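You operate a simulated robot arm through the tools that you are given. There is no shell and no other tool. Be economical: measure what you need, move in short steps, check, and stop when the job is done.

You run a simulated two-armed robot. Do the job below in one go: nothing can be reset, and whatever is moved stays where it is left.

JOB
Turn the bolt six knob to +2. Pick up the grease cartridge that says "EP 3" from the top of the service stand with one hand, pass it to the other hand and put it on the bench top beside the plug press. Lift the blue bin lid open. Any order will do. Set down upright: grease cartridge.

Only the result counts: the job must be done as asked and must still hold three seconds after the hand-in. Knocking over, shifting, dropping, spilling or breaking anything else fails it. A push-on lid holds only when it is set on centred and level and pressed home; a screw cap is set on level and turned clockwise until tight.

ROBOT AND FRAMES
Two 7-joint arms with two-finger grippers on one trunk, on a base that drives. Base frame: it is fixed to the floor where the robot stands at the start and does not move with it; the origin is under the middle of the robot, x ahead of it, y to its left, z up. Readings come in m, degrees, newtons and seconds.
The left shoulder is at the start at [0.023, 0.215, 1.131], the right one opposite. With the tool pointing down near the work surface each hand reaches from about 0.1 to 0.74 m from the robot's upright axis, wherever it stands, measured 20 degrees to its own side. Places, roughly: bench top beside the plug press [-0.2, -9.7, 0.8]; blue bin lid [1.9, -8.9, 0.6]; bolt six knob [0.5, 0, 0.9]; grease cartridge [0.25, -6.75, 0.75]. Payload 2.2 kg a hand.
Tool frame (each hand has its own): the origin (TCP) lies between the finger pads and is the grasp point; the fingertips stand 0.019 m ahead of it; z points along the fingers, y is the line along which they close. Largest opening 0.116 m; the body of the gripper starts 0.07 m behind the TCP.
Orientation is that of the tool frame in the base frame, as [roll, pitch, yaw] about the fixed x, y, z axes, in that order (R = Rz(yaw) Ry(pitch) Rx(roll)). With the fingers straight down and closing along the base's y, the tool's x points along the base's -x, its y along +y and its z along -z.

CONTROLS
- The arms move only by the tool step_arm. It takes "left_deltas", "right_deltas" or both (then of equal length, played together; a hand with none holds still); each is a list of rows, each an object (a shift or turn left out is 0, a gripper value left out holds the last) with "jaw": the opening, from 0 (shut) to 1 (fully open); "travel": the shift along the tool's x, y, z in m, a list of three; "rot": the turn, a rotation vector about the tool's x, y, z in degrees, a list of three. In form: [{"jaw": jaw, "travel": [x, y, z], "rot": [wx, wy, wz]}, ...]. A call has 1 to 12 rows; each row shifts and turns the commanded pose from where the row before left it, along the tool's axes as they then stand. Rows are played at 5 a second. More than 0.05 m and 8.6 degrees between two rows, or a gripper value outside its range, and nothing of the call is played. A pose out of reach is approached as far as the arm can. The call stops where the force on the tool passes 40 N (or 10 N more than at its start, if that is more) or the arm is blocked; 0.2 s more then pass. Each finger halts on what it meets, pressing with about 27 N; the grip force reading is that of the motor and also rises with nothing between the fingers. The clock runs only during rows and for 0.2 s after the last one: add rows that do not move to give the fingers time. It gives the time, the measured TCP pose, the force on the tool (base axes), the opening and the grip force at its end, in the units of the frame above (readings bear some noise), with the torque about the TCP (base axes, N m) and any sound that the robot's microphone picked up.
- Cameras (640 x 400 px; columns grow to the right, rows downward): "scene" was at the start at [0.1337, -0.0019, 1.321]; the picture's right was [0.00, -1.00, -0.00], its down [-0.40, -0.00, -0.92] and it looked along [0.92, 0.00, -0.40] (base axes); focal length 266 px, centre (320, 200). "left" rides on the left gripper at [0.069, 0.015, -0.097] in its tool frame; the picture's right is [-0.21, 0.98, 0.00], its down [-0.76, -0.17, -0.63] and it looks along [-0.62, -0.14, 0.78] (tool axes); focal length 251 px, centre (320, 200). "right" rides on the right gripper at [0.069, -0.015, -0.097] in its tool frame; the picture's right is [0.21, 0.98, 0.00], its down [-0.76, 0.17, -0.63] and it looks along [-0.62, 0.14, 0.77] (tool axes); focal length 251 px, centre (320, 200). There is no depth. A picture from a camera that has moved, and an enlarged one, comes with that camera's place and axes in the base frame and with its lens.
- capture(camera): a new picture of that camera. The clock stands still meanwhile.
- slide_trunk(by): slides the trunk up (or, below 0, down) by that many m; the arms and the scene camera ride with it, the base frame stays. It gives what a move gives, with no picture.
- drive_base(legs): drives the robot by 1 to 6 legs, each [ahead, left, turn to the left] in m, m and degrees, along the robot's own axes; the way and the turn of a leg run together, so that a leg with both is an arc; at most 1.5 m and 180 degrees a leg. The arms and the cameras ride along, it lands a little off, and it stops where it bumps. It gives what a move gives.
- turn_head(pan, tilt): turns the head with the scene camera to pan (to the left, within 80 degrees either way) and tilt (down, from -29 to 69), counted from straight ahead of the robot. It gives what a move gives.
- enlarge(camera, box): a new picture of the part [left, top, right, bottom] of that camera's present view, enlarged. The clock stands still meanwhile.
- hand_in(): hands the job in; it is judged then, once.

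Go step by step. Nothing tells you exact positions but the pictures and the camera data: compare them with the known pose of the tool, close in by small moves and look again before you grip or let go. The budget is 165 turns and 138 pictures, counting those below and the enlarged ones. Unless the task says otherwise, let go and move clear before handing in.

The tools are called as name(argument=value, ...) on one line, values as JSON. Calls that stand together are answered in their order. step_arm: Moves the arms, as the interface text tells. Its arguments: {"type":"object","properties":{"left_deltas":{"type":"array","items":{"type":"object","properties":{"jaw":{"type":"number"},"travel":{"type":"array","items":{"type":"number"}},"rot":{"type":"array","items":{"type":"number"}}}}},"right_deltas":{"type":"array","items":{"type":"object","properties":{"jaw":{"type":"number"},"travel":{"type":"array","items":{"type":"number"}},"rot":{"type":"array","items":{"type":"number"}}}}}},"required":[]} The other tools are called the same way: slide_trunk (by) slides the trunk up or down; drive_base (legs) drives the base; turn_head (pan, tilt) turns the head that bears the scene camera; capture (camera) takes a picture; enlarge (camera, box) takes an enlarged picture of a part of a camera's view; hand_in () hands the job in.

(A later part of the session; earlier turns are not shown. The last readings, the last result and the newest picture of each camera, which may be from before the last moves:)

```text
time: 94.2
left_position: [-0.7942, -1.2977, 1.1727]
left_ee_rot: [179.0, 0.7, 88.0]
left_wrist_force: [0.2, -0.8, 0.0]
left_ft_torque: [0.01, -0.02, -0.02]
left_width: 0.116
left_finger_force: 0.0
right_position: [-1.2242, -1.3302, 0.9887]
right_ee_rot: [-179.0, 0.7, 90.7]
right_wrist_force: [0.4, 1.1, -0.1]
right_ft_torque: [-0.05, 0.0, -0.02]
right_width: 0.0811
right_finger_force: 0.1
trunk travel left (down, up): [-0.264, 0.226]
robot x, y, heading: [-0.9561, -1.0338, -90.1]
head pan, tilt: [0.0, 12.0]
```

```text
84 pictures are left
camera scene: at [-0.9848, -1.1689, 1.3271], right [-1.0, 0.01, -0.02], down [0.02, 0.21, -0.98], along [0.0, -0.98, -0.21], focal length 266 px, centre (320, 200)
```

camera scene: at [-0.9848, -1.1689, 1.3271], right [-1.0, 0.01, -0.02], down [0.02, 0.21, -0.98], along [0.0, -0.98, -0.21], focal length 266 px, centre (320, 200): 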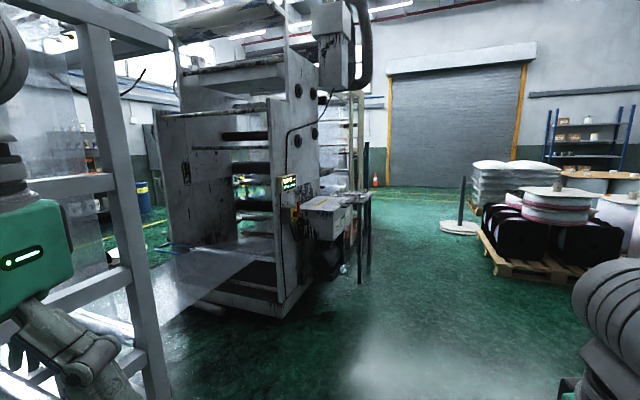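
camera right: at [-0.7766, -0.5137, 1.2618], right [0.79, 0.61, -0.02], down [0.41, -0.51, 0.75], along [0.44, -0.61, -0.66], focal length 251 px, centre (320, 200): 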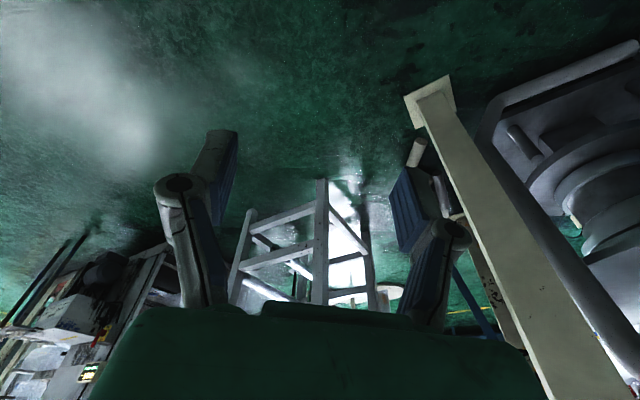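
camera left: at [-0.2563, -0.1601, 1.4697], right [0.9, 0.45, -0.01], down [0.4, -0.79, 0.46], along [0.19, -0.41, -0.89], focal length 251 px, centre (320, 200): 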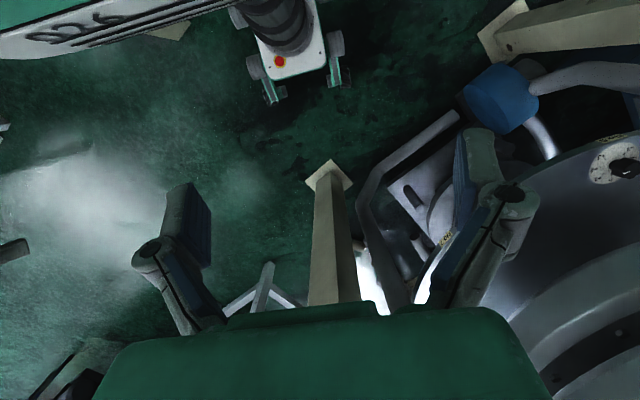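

I drive forward along the aisle, keeping between the machine on the left and the pallet on the right.

drive_base(legs=[[0.9, 0, 0], [0.75, -0.95, 0]])

capture(camera="scene")

```text
time: 104.8
left_position: [-1.7712, -2.9248, 1.1722]
left_ee_rot: [179.5, 0.7, 87.8]
left_wrist_force: [-0.5, 0.3, 1.2]
left_ft_torque: [-0.05, -0.06, -0.05]
left_width: 0.116
left_finger_force: 0.1
right_position: [-2.2035, -2.9569, 0.9912]
right_ee_rot: [-178.6, 0.6, 90.6]
right_wrist_force: [-0.4, 0.3, -0.5]
right_ft_torque: [-0.05, -0.05, -0.02]
right_width: 0.0811
right_finger_force: 0.1
trunk travel left (down, up): [-0.264, 0.226]
robot x, y, heading: [-1.9429, -2.6653, -90.5]
head pan, tilt: [0.0, 12.0]
```

```text
83 pictures are left
camera scene: at [-1.9653, -2.7965, 1.3271], right [-1.0, 0.01, -0.02], down [0.02, 0.21, -0.98], along [0.0, -0.98, -0.21], focal length 266 px, centre (320, 200)
```

scene: 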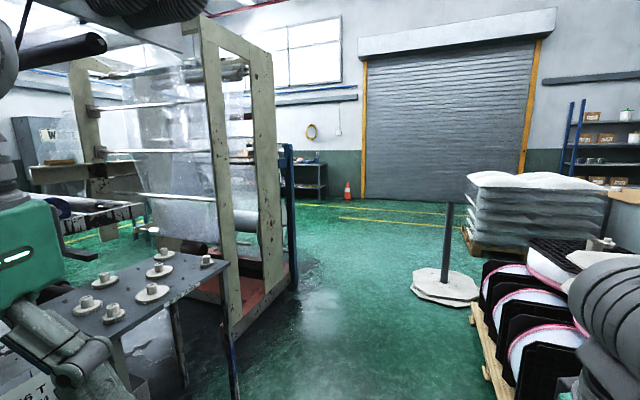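

drive_base(legs=[[0.3, -0.34, 0], [1.4, 0, 0], [1.0, 0, 0]])

turn_head(pan=45, tilt=12)

capture(camera="scene")

```text
time: 118.9
left_position: [-2.0056, -5.6194, 1.163]
left_ee_rot: [-177.8, 0.4, 89.9]
left_wrist_force: [1.2, -0.2, -0.3]
left_ft_torque: [-0.03, 0.05, 0.02]
left_width: 0.1159
left_finger_force: 0.1
right_position: [-2.4431, -5.6664, 1.0031]
right_ee_rot: [-176.0, 0.7, 92.9]
right_wrist_force: [0.3, -0.5, -0.2]
right_ft_torque: [0.04, 0.04, -0.02]
right_width: 0.0814
right_finger_force: 0.0
trunk travel left (down, up): [-0.264, 0.226]
robot x, y, heading: [-2.2347, -5.3648, -88.2]
head pan, tilt: [0.0, 12.0]
```

```text
time: 120.0
left_position: [-1.9932, -5.6182, 1.1616]
left_ee_rot: [-177.2, 0.8, 89.9]
left_wrist_force: [0.0, 0.7, 0.3]
left_ft_torque: [-0.02, 0.03, 0.03]
left_width: 0.1159
left_finger_force: 0.0
right_position: [-2.4311, -5.6664, 1.0046]
right_ee_rot: [-175.7, 0.8, 93.2]
right_wrist_force: [0.5, -0.4, 0.6]
right_ft_torque: [0.02, 0.04, -0.01]
right_width: 0.0809
right_finger_force: 0.0
trunk travel left (down, up): [-0.264, 0.226]
robot x, y, heading: [-2.2281, -5.3662, -88.5]
head pan, tilt: [45.0, 12.0]
```

```text
82 pictures are left
camera scene: at [-2.1192, -5.4715, 1.3246], right [-0.69, -0.73, 0.02], down [-0.18, 0.15, -0.97], along [0.7, -0.67, -0.23], focal length 266 px, centre (320, 200)
```

scene: 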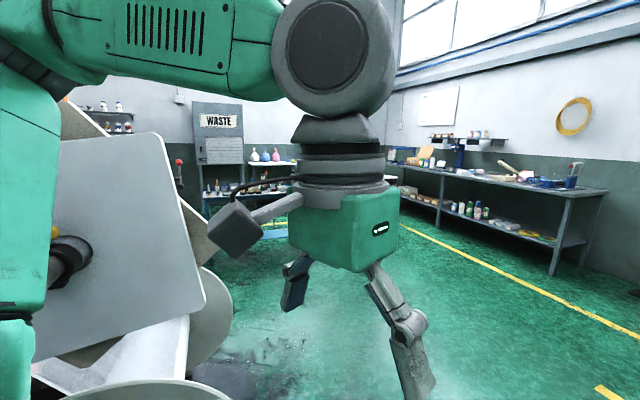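

drive_base(legs=[[0.9, 0, 0], [0.3, 0, 60]])

turn_head(pan=15, tilt=15)

capture(camera="scene")

```text
time: 127.3
left_position: [-1.7635, -6.4801, 1.1713]
left_ee_rot: [179.0, 0.1, 149.6]
left_wrist_force: [0.0, -1.9, 0.4]
left_ft_torque: [0.23, -0.06, 0.0]
left_width: 0.116
left_finger_force: 0.1
right_position: [-1.9385, -6.874, 0.9904]
right_ee_rot: [-179.2, 0.6, 152.5]
right_wrist_force: [-1.7, -1.1, 0.4]
right_ft_torque: [0.17, -0.15, 0.0]
right_width: 0.0812
right_finger_force: 0.1
trunk travel left (down, up): [-0.264, 0.226]
robot x, y, heading: [-2.0692, -6.4975, -28.4]
head pan, tilt: [45.0, 12.0]
```

```text
time: 128.3
left_position: [-1.758, -6.4639, 1.1635]
left_ee_rot: [-180.0, -0.6, 149.5]
left_wrist_force: [0.1, -0.7, -1.6]
left_ft_torque: [0.07, -0.02, 0.0]
left_width: 0.1159
left_finger_force: 0.2
right_position: [-1.9352, -6.8612, 0.9962]
right_ee_rot: [-178.2, 0.6, 152.4]
right_wrist_force: [-0.8, 0.0, 0.0]
right_ft_torque: [0.03, -0.03, -0.03]
right_width: 0.0812
right_finger_force: 0.0
trunk travel left (down, up): [-0.264, 0.226]
robot x, y, heading: [-2.0724, -6.4996, -28.6]
head pan, tilt: [15.0, 15.0]
```

```text
81 pictures are left
camera scene: at [-1.9687, -6.5843, 1.3229], right [-0.24, -0.97, -0.03], down [-0.24, 0.09, -0.97], along [0.94, -0.22, -0.25], focal length 266 px, centre (320, 200)
```

scene: 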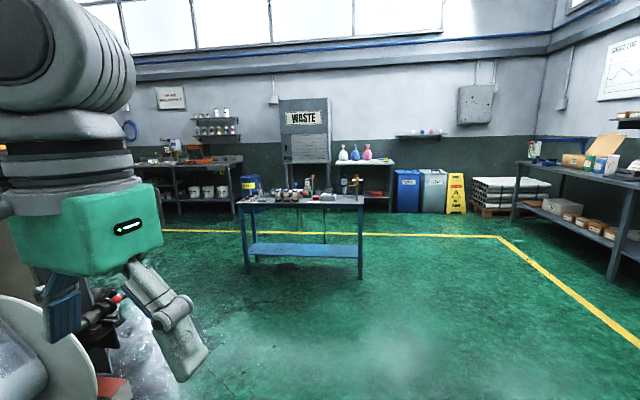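

The service stand with several items is ahead, the blue bin is beyond to the right. I enlarge the stand top.

enlarge(camera="scene", box=[230, 165, 380, 215])

enlarge(camera="scene", box=[380, 150, 480, 220])

```text
4.27 times, centred on (305, 190) of scene
camera zoom: at [-1.9687, -6.5843, 1.3229], right [-0.24, -0.97, -0.03], down [-0.24, 0.09, -0.97], along [0.94, -0.22, -0.25], focal length 1134 px, centre (384, 243)
```

zoom: 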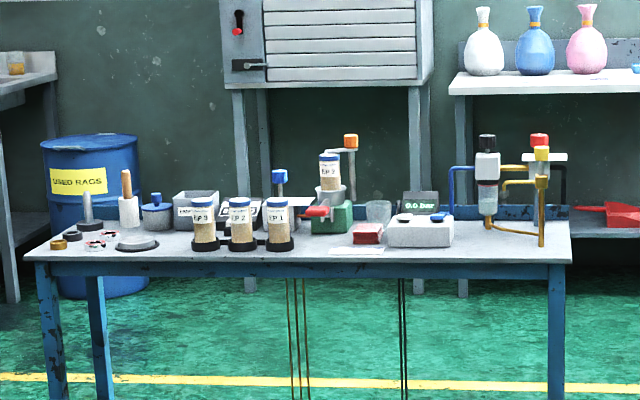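

```text
5.71 times, centred on (430, 185) of scene
camera zoom: at [-1.9687, -6.5843, 1.3229], right [-0.24, -0.97, -0.03], down [-0.24, 0.09, -0.97], along [0.94, -0.22, -0.25], focal length 1519 px, centre (-309, 286)
```

zoom: 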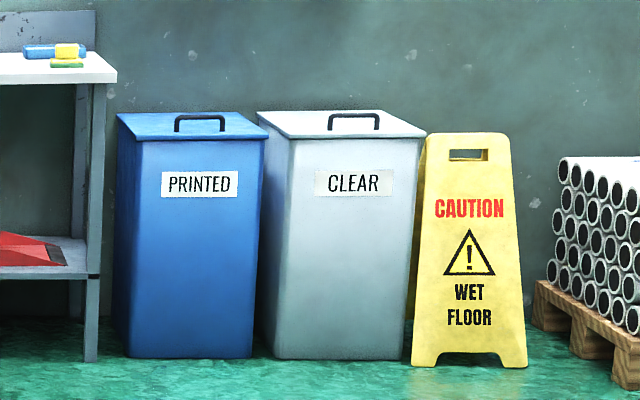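

drive_base(legs=[[0.9, 0, 0], [0.35, 0.2, 4]])

turn_head(pan=10, tilt=25)

capture(camera="scene")

```text
time: 135.2
left_position: [-0.5537, -6.8678, 1.1655]
left_ee_rot: [179.0, -0.7, 154.2]
left_wrist_force: [1.1, -1.4, -1.0]
left_ft_torque: [0.13, 0.11, 0.0]
left_width: 0.1163
left_finger_force: 0.0
right_position: [-0.6974, -7.2748, 0.9925]
right_ee_rot: [-179.1, 0.3, 156.7]
right_wrist_force: [0.1, -0.3, 0.3]
right_ft_torque: [0.14, 0.03, -0.03]
right_width: 0.081
right_finger_force: 0.0
trunk travel left (down, up): [-0.264, 0.226]
robot x, y, heading: [-0.8634, -6.9147, -24.0]
head pan, tilt: [15.0, 15.0]
```

```text
time: 135.9
left_position: [-0.5624, -6.8692, 1.1678]
left_ee_rot: [179.3, 0.0, 154.0]
left_wrist_force: [-0.9, -1.4, 1.1]
left_ft_torque: [0.14, -0.08, 0.03]
left_width: 0.1159
left_finger_force: 0.1
right_position: [-0.7061, -7.2783, 0.9961]
right_ee_rot: [-178.8, 0.6, 156.4]
right_wrist_force: [-0.3, -1.6, 0.0]
right_ft_torque: [0.15, -0.05, -0.03]
right_width: 0.0812
right_finger_force: 0.0
trunk travel left (down, up): [-0.264, 0.226]
robot x, y, heading: [-0.8694, -6.9278, -23.9]
head pan, tilt: [10.0, 25.0]
```

```text
78 pictures are left
camera scene: at [-0.7618, -7.0037, 1.3066], right [-0.24, -0.97, -0.03], down [-0.4, 0.13, -0.91], along [0.88, -0.21, -0.42], focal length 266 px, centre (320, 200)
```

scene: 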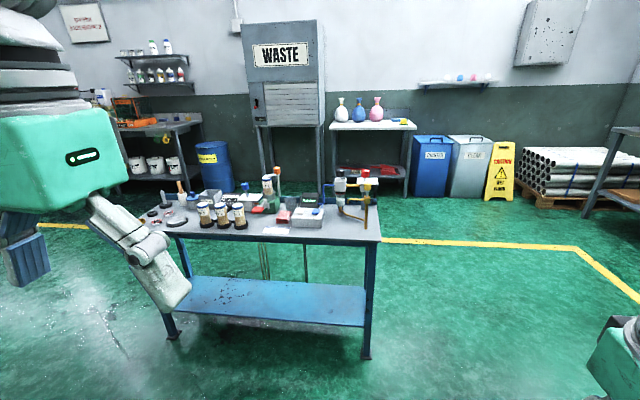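

enlarge(camera="scene", box=[135, 160, 295, 250])

```text
4.00 times, centred on (215, 205) of scene
camera zoom: at [-0.7618, -7.0037, 1.3066], right [-0.24, -0.97, -0.03], down [-0.4, 0.13, -0.91], along [0.88, -0.21, -0.42], focal length 1063 px, centre (740, 180)
```

zoom: 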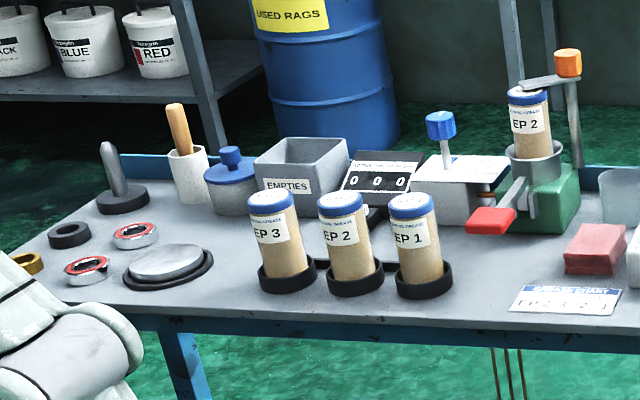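

The EP 3 cartridge is the left of the three in front. I move closer, lining up the left arm.

drive_base(legs=[[0.28, 0.46, 0]])

turn_head(pan=0, tilt=40)

capture(camera="scene")

```text
time: 139.1
left_position: [-0.0799, -6.4688, 1.1499]
left_ee_rot: [-176.1, -0.3, 153.6]
left_wrist_force: [0.1, 2.1, 0.7]
left_ft_torque: [-0.15, 0.03, 0.0]
left_width: 0.1158
left_finger_force: 0.2
right_position: [-0.2324, -6.885, 1.0122]
right_ee_rot: [-174.6, 0.7, 156.4]
right_wrist_force: [1.5, 0.8, 0.3]
right_ft_torque: [-0.12, 0.08, 0.02]
right_width: 0.0813
right_finger_force: 0.1
trunk travel left (down, up): [-0.264, 0.226]
robot x, y, heading: [-0.4229, -6.6016, -24.3]
head pan, tilt: [10.0, 25.0]
```

```text
time: 139.8
left_position: [-0.0793, -6.4687, 1.1503]
left_ee_rot: [-176.5, -1.3, 153.7]
left_wrist_force: [0.8, 0.5, 0.7]
left_ft_torque: [-0.11, 0.04, 0.01]
left_width: 0.116
left_finger_force: 0.0
right_position: [-0.2326, -6.8856, 1.0112]
right_ee_rot: [-174.9, 0.6, 156.5]
right_wrist_force: [-0.3, 0.4, -0.1]
right_ft_torque: [-0.04, 0.08, 0.0]
right_width: 0.081
right_finger_force: 0.1
trunk travel left (down, up): [-0.264, 0.226]
robot x, y, heading: [-0.4164, -6.5951, -24.1]
head pan, tilt: [0.0, 40.0]
```

```text
76 pictures are left
camera scene: at [-0.2945, -6.6228, 1.283], right [-0.41, -0.91, 0.02], down [-0.59, 0.25, -0.76], along [0.69, -0.33, -0.64], focal length 266 px, centre (320, 200)
```

scene: 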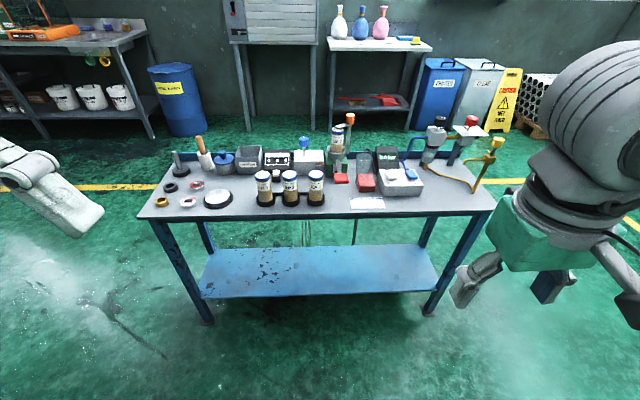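

EP 3 sits at about (0.37,-6.745), z 0.72–0.83. I move 0.2 m closer and look with the left hand camera too.

drive_base(legs=[[0.2, 0, 0]])

turn_head(pan=8, tilt=50)

turn_head(pan=10, tilt=50)

enlarge(camera="scene", box=[160, 80, 480, 280])

capture(camera="left")

```text
time: 141.4
left_position: [0.0957, -6.5699, 1.15]
left_ee_rot: [-177.5, -1.6, 153.8]
left_wrist_force: [0.5, 0.5, -0.8]
left_ft_torque: [-0.04, 0.04, -0.02]
left_width: 0.1158
left_finger_force: 0.1
right_position: [-0.0533, -6.9835, 1.0084]
right_ee_rot: [-175.8, 0.7, 156.6]
right_wrist_force: [0.3, 1.5, 0.8]
right_ft_torque: [-0.05, 0.06, -0.01]
right_width: 0.0813
right_finger_force: 0.1
trunk travel left (down, up): [-0.264, 0.226]
robot x, y, heading: [-0.2346, -6.6793, -24.4]
head pan, tilt: [0.0, 40.0]
```

```text
time: 142.1
left_position: [0.0845, -6.5951, 1.151]
left_ee_rot: [-178.7, -2.6, 153.7]
left_wrist_force: [0.4, -0.5, -0.3]
left_ft_torque: [0.07, 0.01, 0.02]
left_width: 0.116
left_finger_force: 0.0
right_position: [-0.0644, -7.006, 1.0047]
right_ee_rot: [-177.0, 0.8, 156.2]
right_wrist_force: [-0.8, -0.3, -0.8]
right_ft_torque: [0.07, -0.02, -0.02]
right_width: 0.0813
right_finger_force: 0.1
trunk travel left (down, up): [-0.264, 0.226]
robot x, y, heading: [-0.2422, -6.6869, -24.3]
head pan, tilt: [8.0, 50.0]
```

```text
time: 142.8
left_position: [0.0785, -6.5946, 1.1563]
left_ee_rot: [-178.6, -1.3, 153.7]
left_wrist_force: [-0.2, -1.2, 0.0]
left_ft_torque: [0.03, -0.03, -0.02]
left_width: 0.116
left_finger_force: 0.1
right_position: [-0.0685, -7.005, 1.0049]
right_ee_rot: [-176.9, 0.8, 156.5]
right_wrist_force: [-0.2, -1.2, 0.0]
right_ft_torque: [0.06, -0.06, -0.08]
right_width: 0.0812
right_finger_force: 0.0
trunk travel left (down, up): [-0.264, 0.226]
robot x, y, heading: [-0.2388, -6.6841, -24.5]
head pan, tilt: [10.0, 50.0]
```

```text
2.00 times, centred on (320, 180) of scene
camera zoom: at [-0.1342, -6.7298, 1.2694], right [-0.25, -0.97, -0.01], down [-0.74, 0.19, -0.64], along [0.62, -0.15, -0.77], focal length 532 px, centre (320, 240)
```

zoom: 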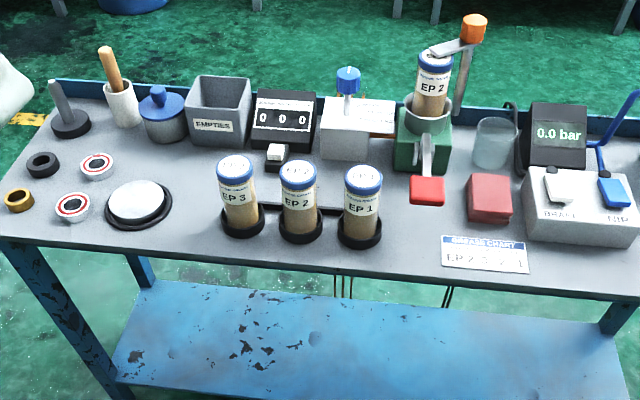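

```text
74 pictures are left
camera left: at [0.0278, -6.5499, 1.2538], right [0.63, 0.78, -0.03], down [0.62, -0.48, 0.62], along [0.47, -0.41, -0.78], focal length 251 px, centre (320, 200)
```

left: 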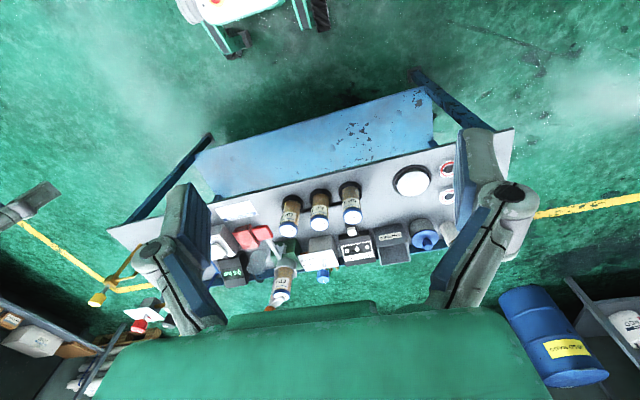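

EP 3 axis is at about (0.365,-6.742), base 0.725, top 0.83. I bring the left hand in front of it and then tilt it forward so the right hand can later take the top.

step_arm(left_deltas=[{"jaw": 0.65, "travel": [-0.026, -0.0015, 0.031], "rot": [0, 0, -1.1]}, {"travel": [-0.026, -0.0015, 0.031], "rot": [0, 0, -1.1]}, {"travel": [-0.026, -0.0015, 0.031], "rot": [0, 0, -1.1]}, {"travel": [-0.026, -0.0015, 0.031]}, {"travel": [-0.026, -0.0015, 0.031]}, {"travel": [-0.026, -0.0015, 0.031]}, {"travel": [-0.026, -0.0015, 0.031]}, {"travel": [-0.026, -0.0015, 0.031]}, {}])

step_arm(left_deltas=[{"rot": [0, -7.5, 0]}, {"rot": [0, -7.5, 0]}, {"rot": [0, -7.5, 0]}, {"rot": [0, -7.5, 0]}, {"rot": [0, -7.5, 0]}, {"rot": [0, -7.5, 0]}, {"rot": [0, -7.5, 0]}, {"rot": [0, -7.5, 0]}, {}, {}])

capture(camera="left")

capture(camera="scene")

```text
time: 144.8
left_position: [0.265, -6.6788, 0.8965]
left_ee_rot: [-177.9, -1.7, 157.1]
left_wrist_force: [-0.1, -0.8, -0.3]
left_ft_torque: [0.03, 0.0, -0.01]
left_width: 0.0753
left_finger_force: 0.1
right_position: [-0.0608, -6.9926, 1.0076]
right_ee_rot: [-176.4, 0.7, 156.5]
right_wrist_force: [-0.8, 0.7, -0.3]
right_ft_torque: [-0.04, -0.04, 0.04]
right_width: 0.0813
right_finger_force: 0.1
trunk travel left (down, up): [-0.264, 0.226]
robot x, y, heading: [-0.239, -6.6797, -24.1]
head pan, tilt: [10.0, 50.0]
```

```text
time: 147.2
left_position: [0.2431, -6.6903, 0.8815]
left_ee_rot: [-174.9, 54.2, 165.1]
left_wrist_force: [-1.7, -2.7, 0.9]
left_ft_torque: [0.14, 0.0, 0.22]
left_width: 0.0754
left_finger_force: 0.0
right_position: [-0.0801, -7.026, 1.0008]
right_ee_rot: [-178.1, 1.0, 156.3]
right_wrist_force: [0.0, -1.3, 0.8]
right_ft_torque: [0.09, -0.08, 0.01]
right_width: 0.0814
right_finger_force: 0.0
trunk travel left (down, up): [-0.264, 0.226]
robot x, y, heading: [-0.2379, -6.6873, -24.3]
head pan, tilt: [10.0, 50.0]
stopped in row 10 (left hand): the arm was blocked; the commanded pose is now the measured one
```

```text
73 pictures are left
camera left: at [0.1371, -6.637, 0.8801], right [0.44, 0.89, 0.12], down [-0.11, -0.09, 0.99], along [0.89, -0.45, 0.06], focal length 251 px, centre (320, 200)
```

left: 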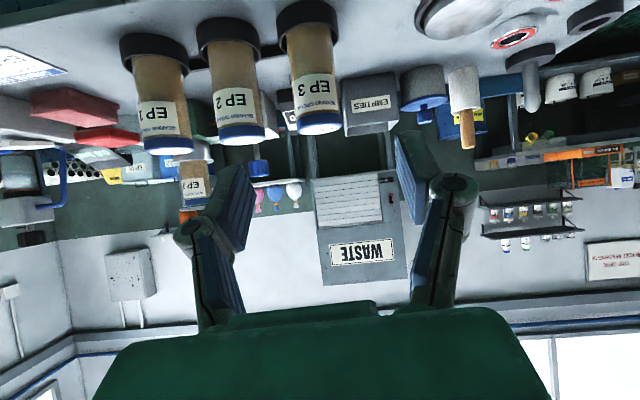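

```text
72 pictures are left
camera scene: at [-0.1456, -6.7589, 1.2689], right [-0.25, -0.97, -0.03], down [-0.73, 0.21, -0.65], along [0.63, -0.14, -0.76], focal length 266 px, centre (320, 200)
```

scene: 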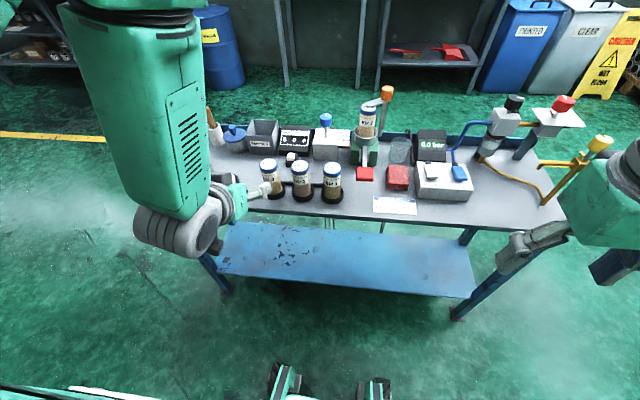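

The sway confuses the arm; I let it settle a few seconds.

turn_head(pan=9, tilt=49)

turn_head(pan=8, tilt=48)

turn_head(pan=7, tilt=47)

turn_head(pan=6, tilt=47)

turn_head(pan=5, tilt=47)

turn_head(pan=4, tilt=47)

```text
time: 147.8
left_position: [0.2574, -6.6474, 0.8645]
left_ee_rot: [-171.7, 52.5, 169.7]
left_wrist_force: [-0.2, 1.1, 0.4]
left_ft_torque: [-0.06, -0.03, -0.05]
left_width: 0.0755
left_finger_force: 0.1
right_position: [-0.0645, -6.9909, 1.0069]
right_ee_rot: [-176.2, 1.0, 156.7]
right_wrist_force: [1.1, 0.2, 0.4]
right_ft_torque: [0.03, 0.02, -0.01]
right_width: 0.0813
right_finger_force: 0.0
trunk travel left (down, up): [-0.264, 0.226]
robot x, y, heading: [-0.2387, -6.6807, -24.6]
head pan, tilt: [9.0, 49.0]
```

```text
time: 148.4
left_position: [0.2713, -6.6318, 0.8678]
left_ee_rot: [-170.5, 53.7, 168.8]
left_wrist_force: [0.7, -0.2, 0.8]
left_ft_torque: [0.06, 0.12, 0.03]
left_width: 0.0756
left_finger_force: 0.0
right_position: [-0.0475, -6.9638, 1.012]
right_ee_rot: [-174.8, 0.9, 157.0]
right_wrist_force: [1.7, 0.8, -0.6]
right_ft_torque: [-0.09, 0.11, 0.05]
right_width: 0.0812
right_finger_force: 0.1
trunk travel left (down, up): [-0.264, 0.226]
robot x, y, heading: [-0.2353, -6.6724, -24.3]
head pan, tilt: [8.0, 48.0]
```

```text
time: 149.0
left_position: [0.2523, -6.6717, 0.8779]
left_ee_rot: [-173.9, 54.3, 165.4]
left_wrist_force: [-0.1, -0.2, -0.5]
left_ft_torque: [0.03, -0.04, 0.07]
left_width: 0.0757
left_finger_force: 0.0
right_position: [-0.0683, -7.0039, 1.0058]
right_ee_rot: [-177.1, 0.9, 156.4]
right_wrist_force: [0.2, -0.1, -0.2]
right_ft_torque: [-0.02, -0.01, -0.03]
right_width: 0.0811
right_finger_force: 0.0
trunk travel left (down, up): [-0.264, 0.226]
robot x, y, heading: [-0.2406, -6.6842, -24.2]
head pan, tilt: [7.0, 47.0]
```

```text
time: 149.6
left_position: [0.248, -6.6779, 0.8746]
left_ee_rot: [-173.7, 53.6, 166.7]
left_wrist_force: [-0.5, -2.4, 0.9]
left_ft_torque: [0.13, 0.04, 0.13]
left_width: 0.0753
left_finger_force: 0.0
right_position: [-0.076, -7.0181, 1.0026]
right_ee_rot: [-177.8, 0.8, 156.4]
right_wrist_force: [-1.6, 0.3, 0.0]
right_ft_torque: [0.05, -0.03, -0.04]
right_width: 0.0811
right_finger_force: 0.1
trunk travel left (down, up): [-0.264, 0.226]
robot x, y, heading: [-0.2383, -6.6846, -24.3]
head pan, tilt: [6.0, 47.0]
```

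```text
time: 150.2
left_position: [0.2651, -6.6382, 0.8644]
left_ee_rot: [-170.9, 52.9, 169.7]
left_wrist_force: [0.7, 1.9, -0.8]
left_ft_torque: [-0.13, -0.07, -0.1]
left_width: 0.0751
left_finger_force: 0.1
right_position: [-0.0568, -6.9763, 1.0101]
right_ee_rot: [-175.6, 0.8, 156.7]
right_wrist_force: [0.5, 0.1, 0.7]
right_ft_torque: [-0.04, 0.0, 0.02]
right_width: 0.0813
right_finger_force: 0.1
trunk travel left (down, up): [-0.264, 0.226]
robot x, y, heading: [-0.2349, -6.6768, -24.5]
head pan, tilt: [5.0, 47.0]
```

```text
time: 150.8
left_position: [0.2656, -6.6453, 0.871]
left_ee_rot: [-171.6, 53.9, 167.8]
left_wrist_force: [1.2, 1.0, -0.2]
left_ft_torque: [-0.04, -0.02, -0.06]
left_width: 0.0749
left_finger_force: 0.1
right_position: [-0.0558, -6.9763, 1.0095]
right_ee_rot: [-175.6, 0.9, 156.8]
right_wrist_force: [0.4, -0.6, -0.1]
right_ft_torque: [-0.05, 0.06, 0.0]
right_width: 0.0811
right_finger_force: 0.1
trunk travel left (down, up): [-0.264, 0.226]
robot x, y, heading: [-0.2374, -6.6774, -24.0]
head pan, tilt: [4.0, 47.0]
```

turn_head(pan=4, tilt=-29)

turn_head(pan=4, tilt=47)

turn_head(pan=4, tilt=-29)

turn_head(pan=4, tilt=50)

step_arm(left_deltas=[{}, {}, {}, {}, {}, {}, {}, {}, {}, {}])

step_arm(left_deltas=[{}, {}])

```text
time: 152.3
left_position: [0.2529, -6.6765, 0.88]
left_ee_rot: [-173.6, 54.6, 165.7]
left_wrist_force: [0.5, -1.6, 1.3]
left_ft_torque: [0.1, 0.12, 0.06]
left_width: 0.0756
left_finger_force: 0.0
right_position: [-0.0702, -7.0089, 1.0041]
right_ee_rot: [-177.2, 0.9, 156.5]
right_wrist_force: [-1.1, 0.4, 0.2]
right_ft_torque: [0.05, -0.01, 0.02]
right_width: 0.0808
right_finger_force: 0.0
trunk travel left (down, up): [-0.264, 0.226]
robot x, y, heading: [-0.2382, -6.685, -24.2]
head pan, tilt: [4.0, -28.6]
```

```text
time: 153.8
left_position: [0.2534, -6.6673, 0.8719]
left_ee_rot: [-173.0, 53.4, 167.2]
left_wrist_force: [0.0, -1.1, 0.1]
left_ft_torque: [0.05, -0.01, 0.06]
left_width: 0.0755
left_finger_force: 0.1
right_position: [-0.0687, -7.0055, 1.0041]
right_ee_rot: [-177.0, 0.9, 156.5]
right_wrist_force: [1.1, 0.5, 0.2]
right_ft_torque: [0.04, -0.04, 0.01]
right_width: 0.0812
right_finger_force: 0.1
trunk travel left (down, up): [-0.264, 0.226]
robot x, y, heading: [-0.2414, -6.6848, -24.2]
head pan, tilt: [4.0, 47.0]
```

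```text
time: 155.3
left_position: [0.2622, -6.6466, 0.8687]
left_ee_rot: [-171.8, 53.5, 168.3]
left_wrist_force: [-0.4, 1.4, -0.2]
left_ft_torque: [-0.01, -0.01, -0.05]
left_width: 0.0755
left_finger_force: 0.0
right_position: [-0.0609, -6.985, 1.0093]
right_ee_rot: [-176.0, 0.9, 156.7]
right_wrist_force: [0.1, 0.7, 0.0]
right_ft_torque: [-0.04, 0.07, 0.03]
right_width: 0.081
right_finger_force: 0.0
trunk travel left (down, up): [-0.264, 0.226]
robot x, y, heading: [-0.2354, -6.6753, -24.2]
head pan, tilt: [4.0, -28.6]
```

```text
time: 156.8
left_position: [0.2612, -6.6537, 0.8736]
left_ee_rot: [-172.1, 54.1, 167.7]
left_wrist_force: [1.0, 1.1, -0.6]
left_ft_torque: [-0.05, 0.01, -0.02]
left_width: 0.0754
left_finger_force: 0.1
right_position: [-0.0608, -6.9875, 1.0076]
right_ee_rot: [-176.2, 1.0, 156.7]
right_wrist_force: [0.3, 0.2, 0.5]
right_ft_torque: [0.0, -0.01, -0.02]
right_width: 0.0811
right_finger_force: 0.0
trunk travel left (down, up): [-0.264, 0.226]
robot x, y, heading: [-0.2419, -6.6801, -24.3]
head pan, tilt: [4.0, 50.0]
```

```text
time: 159.0
left_position: [0.2583, -6.6618, 0.8739]
left_ee_rot: [-172.6, 53.8, 167.5]
left_wrist_force: [-0.4, -1.1, -0.1]
left_ft_torque: [0.02, 0.02, 0.0]
left_width: 0.0754
left_finger_force: 0.1
right_position: [-0.0652, -6.9973, 1.0058]
right_ee_rot: [-176.5, 0.9, 156.7]
right_wrist_force: [1.2, -0.4, -0.5]
right_ft_torque: [0.05, 0.0, -0.03]
right_width: 0.081
right_finger_force: 0.0
trunk travel left (down, up): [-0.264, 0.226]
robot x, y, heading: [-0.2418, -6.6841, -24.5]
head pan, tilt: [4.0, 50.0]
```

```text
time: 159.6
left_position: [0.259, -6.6577, 0.8732]
left_ee_rot: [-172.3, 53.9, 167.6]
left_wrist_force: [0.6, -0.5, 0.4]
left_ft_torque: [-0.02, -0.02, -0.01]
left_width: 0.0753
left_finger_force: 0.1
right_position: [-0.0646, -6.9955, 1.0069]
right_ee_rot: [-176.5, 0.9, 156.6]
right_wrist_force: [0.1, 1.1, 0.9]
right_ft_torque: [0.0, 0.02, 0.03]
right_width: 0.0816
right_finger_force: 0.2
trunk travel left (down, up): [-0.264, 0.226]
robot x, y, heading: [-0.2382, -6.679, -24.5]
head pan, tilt: [4.0, 50.0]
```

Settled. I align orientation and laterally with EP 3, then check before advancing.

step_arm(left_deltas=[{"rot": [0, -5, 5.5]}, {"travel": [0.0095, -0.018, 0]}, {"travel": [0.0095, -0.018, 0]}, {}, {}, {}])

capture(camera="left")

enlarge(camera="scene", box=[190, 110, 390, 235])

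```text
time: 161.0
left_position: [0.2394, -6.6854, 0.859]
left_ee_rot: [-179.2, 59.1, 160.1]
left_wrist_force: [0.2, -0.2, -0.3]
left_ft_torque: [0.03, 0.03, 0.01]
left_width: 0.0754
left_finger_force: 0.1
right_position: [-0.0641, -6.9941, 1.0068]
right_ee_rot: [-176.6, 0.8, 156.6]
right_wrist_force: [0.9, -0.6, -0.4]
right_ft_torque: [-0.01, -0.02, -0.02]
right_width: 0.0814
right_finger_force: 0.0
trunk travel left (down, up): [-0.264, 0.226]
robot x, y, heading: [-0.2354, -6.6814, -24.2]
head pan, tilt: [4.0, 50.0]
```

```text
71 pictures are left
camera left: at [0.134, -6.6293, 0.849], right [0.45, 0.88, 0.18], down [-0.2, -0.09, 0.98], along [0.87, -0.47, 0.13], focal length 251 px, centre (320, 200)
```

left: 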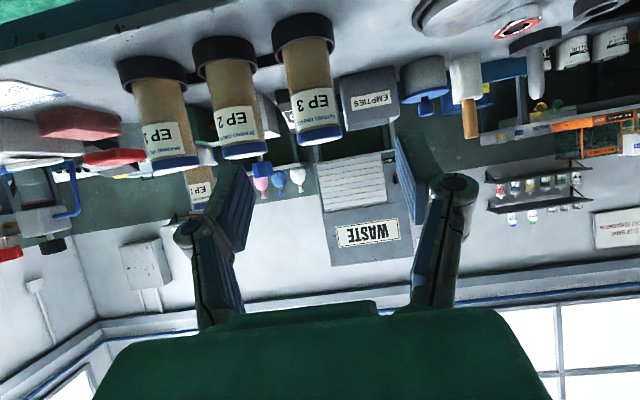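

```text
3.20 times, centred on (290, 172) of scene
camera zoom: at [-0.1297, -6.7282, 1.2691], right [-0.35, -0.94, 0.0], down [-0.72, 0.27, -0.64], along [0.6, -0.22, -0.77], focal length 851 px, centre (416, 288)
```

zoom: 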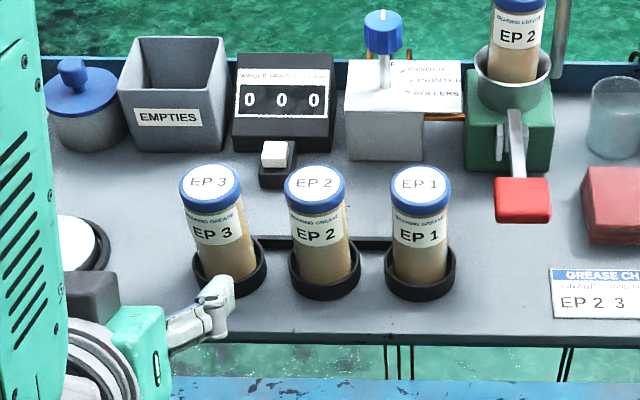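

step_arm(left_deltas=[{"travel": [0, -0.0076, 0.03]}, {"travel": [0, 0, 0.035]}, {"travel": [0, 0, 0.035]}, {}, {}, {}])

capture(camera="left")

enlarge(camera="scene", box=[190, 110, 390, 235])

```text
time: 162.4
left_position: [0.3133, -6.731, 0.8046]
left_ee_rot: [179.1, 59.5, 157.1]
left_wrist_force: [-0.2, -0.2, 0.3]
left_ft_torque: [0.01, -0.03, -0.02]
left_width: 0.0757
left_finger_force: 0.1
right_position: [-0.064, -6.9952, 1.0069]
right_ee_rot: [-176.4, 1.0, 156.6]
right_wrist_force: [-0.3, 0.9, -0.6]
right_ft_torque: [0.0, -0.01, 0.01]
right_width: 0.0813
right_finger_force: 0.0
trunk travel left (down, up): [-0.264, 0.226]
robot x, y, heading: [-0.2389, -6.6806, -24.4]
head pan, tilt: [4.0, 50.0]
```

```text
69 pictures are left
camera left: at [0.2092, -6.6723, 0.7949], right [0.47, 0.86, 0.19], down [-0.21, -0.1, 0.97], along [0.86, -0.49, 0.14], focal length 251 px, centre (320, 200)
```

left: 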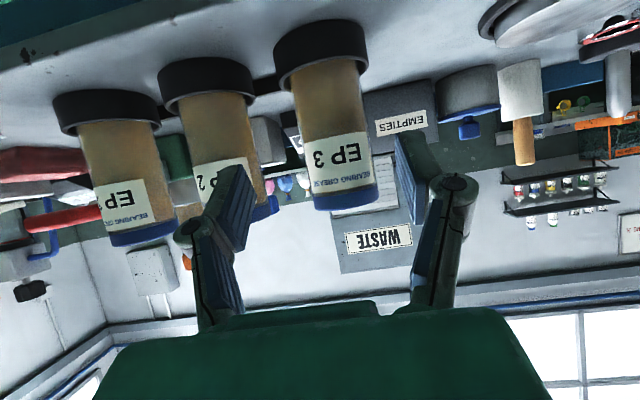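

```text
3.20 times, centred on (290, 172) of scene
camera zoom: at [-0.1294, -6.7283, 1.2691], right [-0.35, -0.94, 0.0], down [-0.72, 0.27, -0.64], along [0.6, -0.22, -0.77], focal length 851 px, centre (416, 288)
```

zoom: 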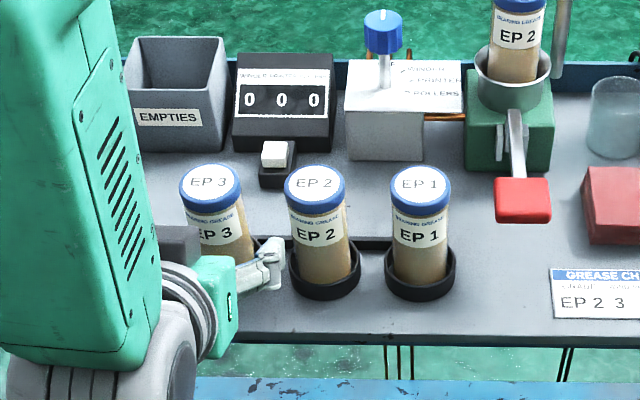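

step_arm(left_deltas=[{"travel": [-0.002, 0.0085, 0]}, {"travel": [0, 0, 0.03]}, {}, {}])

capture(camera="left")

```text
time: 163.4
left_position: [0.3409, -6.7317, 0.7922]
left_ee_rot: [179.1, 59.4, 157.1]
left_wrist_force: [0.6, 0.3, -0.1]
left_ft_torque: [0.02, -0.01, -0.03]
left_width: 0.0754
left_finger_force: 0.0
right_position: [-0.065, -6.9963, 1.0077]
right_ee_rot: [-176.4, 0.8, 156.5]
right_wrist_force: [0.6, -1.2, -0.6]
right_ft_torque: [-0.01, 0.03, 0.02]
right_width: 0.0811
right_finger_force: 0.1
trunk travel left (down, up): [-0.264, 0.226]
robot x, y, heading: [-0.2425, -6.6826, -24.5]
head pan, tilt: [4.0, 50.0]
```

```text
67 pictures are left
camera left: at [0.2375, -6.6737, 0.782], right [0.47, 0.86, 0.19], down [-0.21, -0.1, 0.97], along [0.86, -0.49, 0.14], focal length 251 px, centre (320, 200)
```

left: 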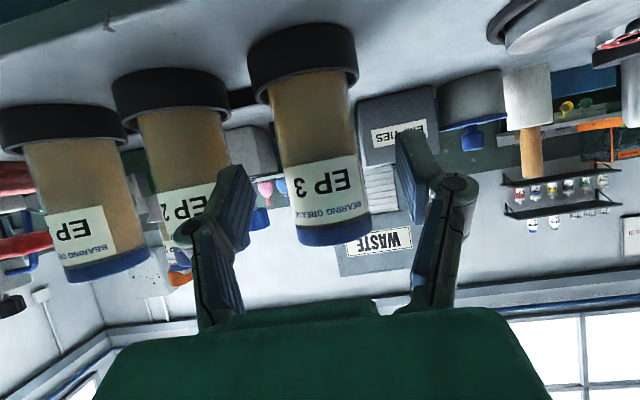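

step_arm(left_deltas=[{"travel": [0, -0.001, 0.028]}, {}, {"jaw": 0.0}, {}, {}, {}])

capture(camera="left")

enlarge(camera="scene", box=[190, 110, 390, 235])

```text
time: 164.8
left_position: [0.3624, -6.7388, 0.7782]
left_ee_rot: [179.1, 59.4, 157.2]
left_wrist_force: [-0.3, -0.2, -0.1]
left_ft_torque: [0.0, 0.01, 0.01]
left_width: 0.0452
left_finger_force: 26.9
right_position: [-0.0637, -6.9944, 1.0077]
right_ee_rot: [-176.5, 0.9, 156.6]
right_wrist_force: [0.1, -0.9, 0.4]
right_ft_torque: [0.0, 0.0, 0.02]
right_width: 0.0811
right_finger_force: 0.1
trunk travel left (down, up): [-0.264, 0.226]
robot x, y, heading: [-0.2418, -6.6795, -24.4]
head pan, tilt: [4.0, 50.0]
```

```text
66 pictures are left
camera left: at [0.2588, -6.6818, 0.7691], right [0.47, 0.86, 0.19], down [-0.21, -0.1, 0.97], along [0.86, -0.49, 0.14], focal length 251 px, centre (320, 200)
```

left: 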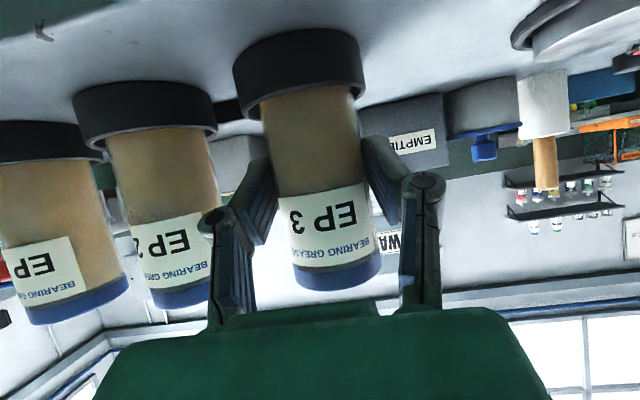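

```text
3.20 times, centred on (290, 172) of scene
camera zoom: at [-0.1289, -6.7284, 1.269], right [-0.35, -0.94, 0.0], down [-0.72, 0.27, -0.64], along [0.6, -0.22, -0.77], focal length 851 px, centre (416, 288)
```

zoom: 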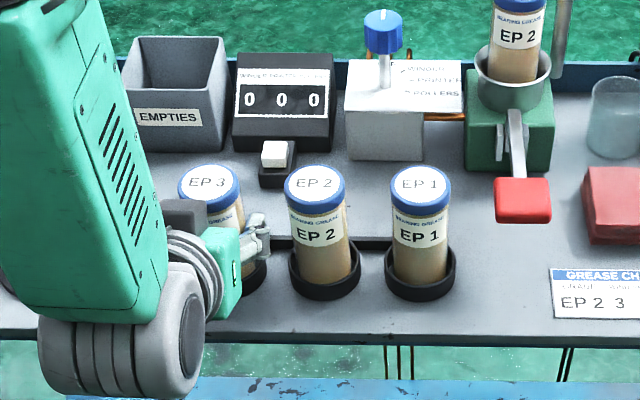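

Gripped. I lift straight up.

step_arm(left_deltas=[{"travel": [-0.0172, 0, -0.0102]}, {"travel": [-0.0258, 0, -0.0152]}, {"travel": [-0.0258, 0, -0.0152]}, {"travel": [-0.0258, 0, -0.0152]}, {"travel": [-0.0258, 0, -0.0152]}, {"travel": [-0.0258, 0, -0.0152]}, {"travel": [-0.0258, 0, -0.0152]}, {}, {}])

capture(camera="scene")

capture(camera="left")

```text
time: 166.8
left_position: [0.3608, -6.7425, 0.9778]
left_ee_rot: [179.1, 59.4, 157.2]
left_wrist_force: [0.2, 0.4, -1.8]
left_ft_torque: [0.01, -0.01, 0.04]
left_width: 0.0453
left_finger_force: 26.8
right_position: [-0.0649, -6.9943, 1.0066]
right_ee_rot: [-176.4, 1.0, 156.6]
right_wrist_force: [-0.6, 0.5, 0.8]
right_ft_torque: [0.02, -0.06, 0.01]
right_width: 0.0811
right_finger_force: 0.1
trunk travel left (down, up): [-0.264, 0.226]
robot x, y, heading: [-0.2355, -6.6802, -24.3]
head pan, tilt: [4.0, 50.0]
```

```text
64 pictures are left
camera scene: at [-0.1296, -6.728, 1.2691], right [-0.35, -0.94, 0.0], down [-0.72, 0.27, -0.64], along [0.6, -0.22, -0.77], focal length 266 px, centre (320, 200)
```

scene: 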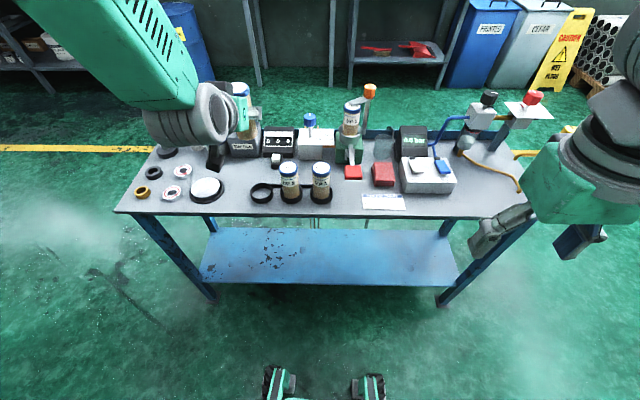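

```text
63 pictures are left
camera left: at [0.2559, -6.6844, 0.9691], right [0.47, 0.86, 0.19], down [-0.21, -0.1, 0.97], along [0.86, -0.49, 0.14], focal length 251 px, centre (320, 200)
```

left: 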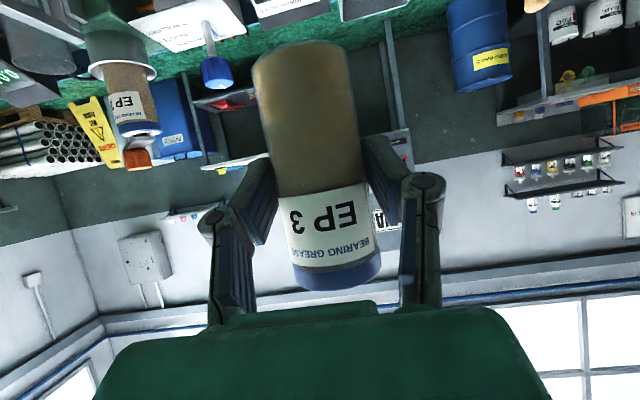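

EP 3 is lifted. I back off from the stand a little before the handover.

drive_base(legs=[[-0.4, -0.1, 0]])

step_arm(left_deltas=[{"travel": [0, -0.03, 0]}, {"travel": [0, -0.03, 0]}, {"travel": [0, -0.03, 0]}, {"travel": [0, -0.03, 0]}, {}, {}, {}, {}, {}, {}])

capture(camera="scene")

```text
time: 169.3
left_position: [-0.0459, -6.6735, 0.9791]
left_ee_rot: [179.1, 59.4, 156.8]
left_wrist_force: [-0.1, -0.2, -0.6]
left_ft_torque: [0.03, 0.0, 0.02]
left_width: 0.0454
left_finger_force: 27.1
right_position: [-0.4702, -6.9203, 1.0075]
right_ee_rot: [-176.5, 0.9, 156.0]
right_wrist_force: [-0.5, -0.7, 0.5]
right_ft_torque: [-0.02, 0.01, 0.01]
right_width: 0.0813
right_finger_force: 0.0
trunk travel left (down, up): [-0.264, 0.226]
robot x, y, heading: [-0.6411, -6.6058, -24.9]
head pan, tilt: [4.0, 50.0]
```

```text
time: 171.5
left_position: [-0.0737, -6.7699, 0.9981]
left_ee_rot: [-173.5, 59.4, 165.7]
left_wrist_force: [0.5, 1.2, -1.1]
left_ft_torque: [0.02, -0.01, -0.01]
left_width: 0.0453
left_finger_force: 27.1
right_position: [-0.4729, -6.9208, 1.0083]
right_ee_rot: [-176.4, 1.0, 156.1]
right_wrist_force: [-0.4, 0.7, 0.1]
right_ft_torque: [0.01, -0.01, 0.05]
right_width: 0.0812
right_finger_force: 0.0
trunk travel left (down, up): [-0.264, 0.226]
robot x, y, heading: [-0.6471, -6.6088, -24.7]
head pan, tilt: [4.0, 50.0]
```

```text
62 pictures are left
camera scene: at [-0.5345, -6.6552, 1.2691], right [-0.35, -0.93, 0.0], down [-0.72, 0.27, -0.64], along [0.6, -0.23, -0.77], focal length 266 px, centre (320, 200)
```

scene: 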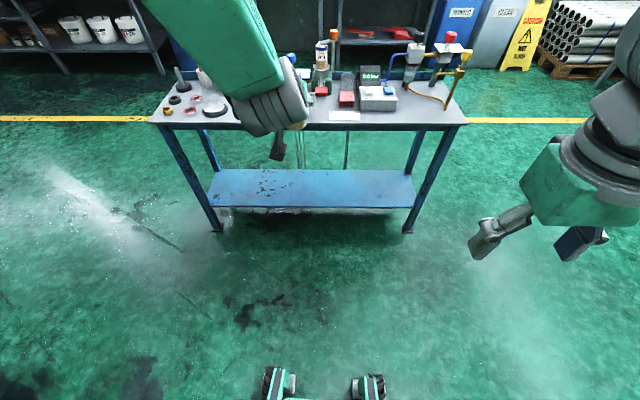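

The wrist skewed a little near its limit; I go back left and nearer to the body.

step_arm(left_deltas=[{"travel": [0, 0.03, 0]}, {"travel": [0, 0.03, 0]}, {"travel": [0.0152, 0, -0.0258]}, {"travel": [0.0152, 0, -0.0258]}, {"travel": [0.0152, 0, -0.0258]}, {}, {}, {}, {}])

capture(camera="left")

```text
time: 173.5
left_position: [-0.1529, -6.6931, 0.9811]
left_ee_rot: [179.2, 59.5, 156.9]
left_wrist_force: [-0.6, 0.5, -0.8]
left_ft_torque: [-0.04, 0.0, 0.01]
left_width: 0.0452
left_finger_force: 27.1
right_position: [-0.4728, -6.9193, 1.0083]
right_ee_rot: [-176.5, 1.0, 156.0]
right_wrist_force: [-0.6, 0.2, 0.5]
right_ft_torque: [-0.01, 0.0, 0.0]
right_width: 0.0811
right_finger_force: 0.0
trunk travel left (down, up): [-0.264, 0.226]
robot x, y, heading: [-0.6444, -6.6022, -25.0]
head pan, tilt: [4.0, 50.0]
```

```text
61 pictures are left
camera left: at [-0.2569, -6.6334, 0.9701], right [0.47, 0.86, 0.19], down [-0.22, -0.1, 0.97], along [0.85, -0.5, 0.14], focal length 251 px, centre (320, 200)
```

left: 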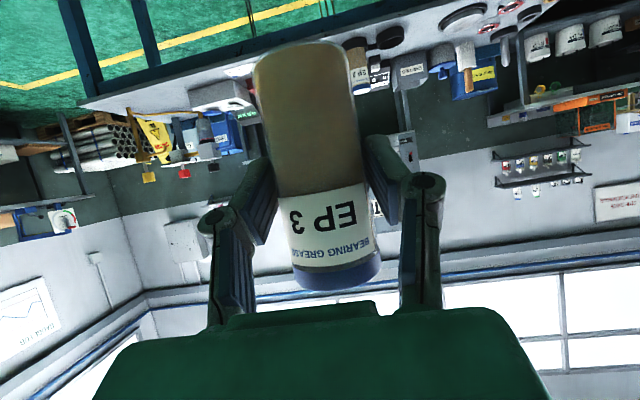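

Good again. The right hand now rises, moves forward and then left over the cartridge.

step_arm(right_deltas=[{"jaw": 0.68, "travel": [0, 0, -0.035], "rot": [-3.5, 1, -0.9]}, {"travel": [0, 0, -0.042]}, {"travel": [0, 0, -0.042]}, {"travel": [0, 0, -0.042]}, {"travel": [0, 0, -0.042]}, {"travel": [-0.0406, 0, 0]}, {"travel": [-0.0406, 0, 0]}, {"travel": [-0.0406, 0, 0]}, {"travel": [-0.0406, 0, 0]}, {"travel": [-0.0406, 0, 0]}, {}])

step_arm(right_deltas=[{"travel": [0, 0.042, 0]}, {"travel": [0, 0.042, 0]}, {"travel": [0, 0.042, 0]}, {"travel": [0, 0.042, 0]}, {"travel": [0, 0.042, 0]}, {}, {}, {}])

capture(camera="scene")

capture(camera="right")

```text
time: 175.9
left_position: [-0.1535, -6.6913, 0.9807]
left_ee_rot: [179.2, 59.7, 156.8]
left_wrist_force: [0.3, 0.8, -0.4]
left_ft_torque: [0.01, -0.01, 0.0]
left_width: 0.0449
left_finger_force: 27.5
right_position: [-0.2834, -6.9961, 1.2124]
right_ee_rot: [-179.9, 0.1, 156.9]
right_wrist_force: [-0.3, -0.1, -0.1]
right_ft_torque: [-0.03, -0.02, 0.01]
right_width: 0.0789
right_finger_force: 0.0
trunk travel left (down, up): [-0.264, 0.226]
robot x, y, heading: [-0.6444, -6.6031, -24.6]
head pan, tilt: [4.0, 50.0]
```

```text
time: 177.7
left_position: [-0.1522, -6.6899, 0.9807]
left_ee_rot: [179.2, 59.5, 156.8]
left_wrist_force: [0.4, 0.2, -1.1]
left_ft_torque: [-0.01, 0.01, 0.01]
left_width: 0.0449
left_finger_force: 26.8
right_position: [-0.2036, -6.8043, 1.2103]
right_ee_rot: [-179.9, 0.0, 157.0]
right_wrist_force: [-1.4, 0.4, -0.2]
right_ft_torque: [-0.01, -0.03, 0.01]
right_width: 0.0788
right_finger_force: 0.1
trunk travel left (down, up): [-0.264, 0.226]
robot x, y, heading: [-0.6426, -6.6054, -24.8]
head pan, tilt: [4.0, 50.0]
```

```text
60 pictures are left
camera scene: at [-0.5333, -6.6541, 1.269], right [-0.35, -0.93, 0.0], down [-0.72, 0.27, -0.64], along [0.6, -0.23, -0.77], focal length 266 px, centre (320, 200)
```

scene: 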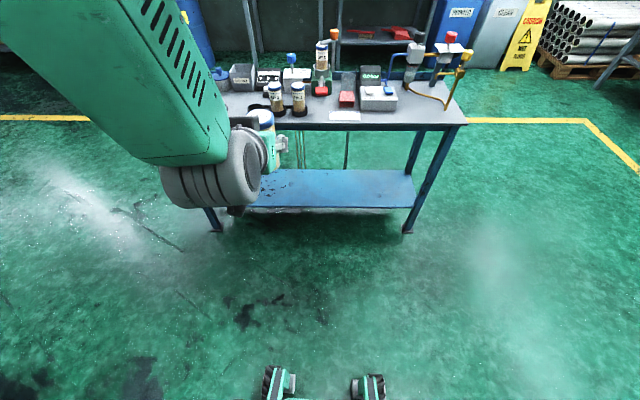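

```text
59 pictures are left
camera right: at [-0.2752, -6.7907, 1.3069], right [0.18, 0.98, 0.0], down [0.76, -0.14, 0.63], along [0.62, -0.12, -0.77], focal length 251 px, centre (320, 200)
```

right: 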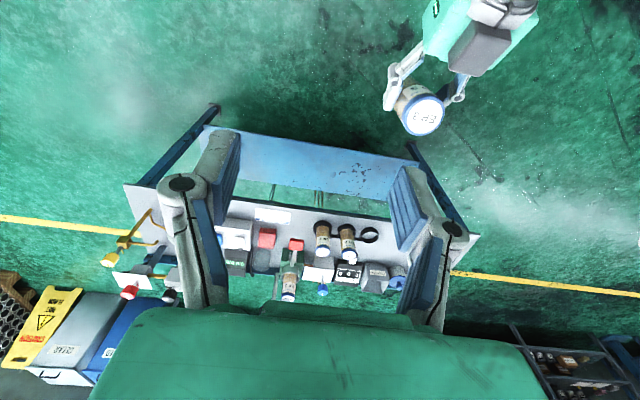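

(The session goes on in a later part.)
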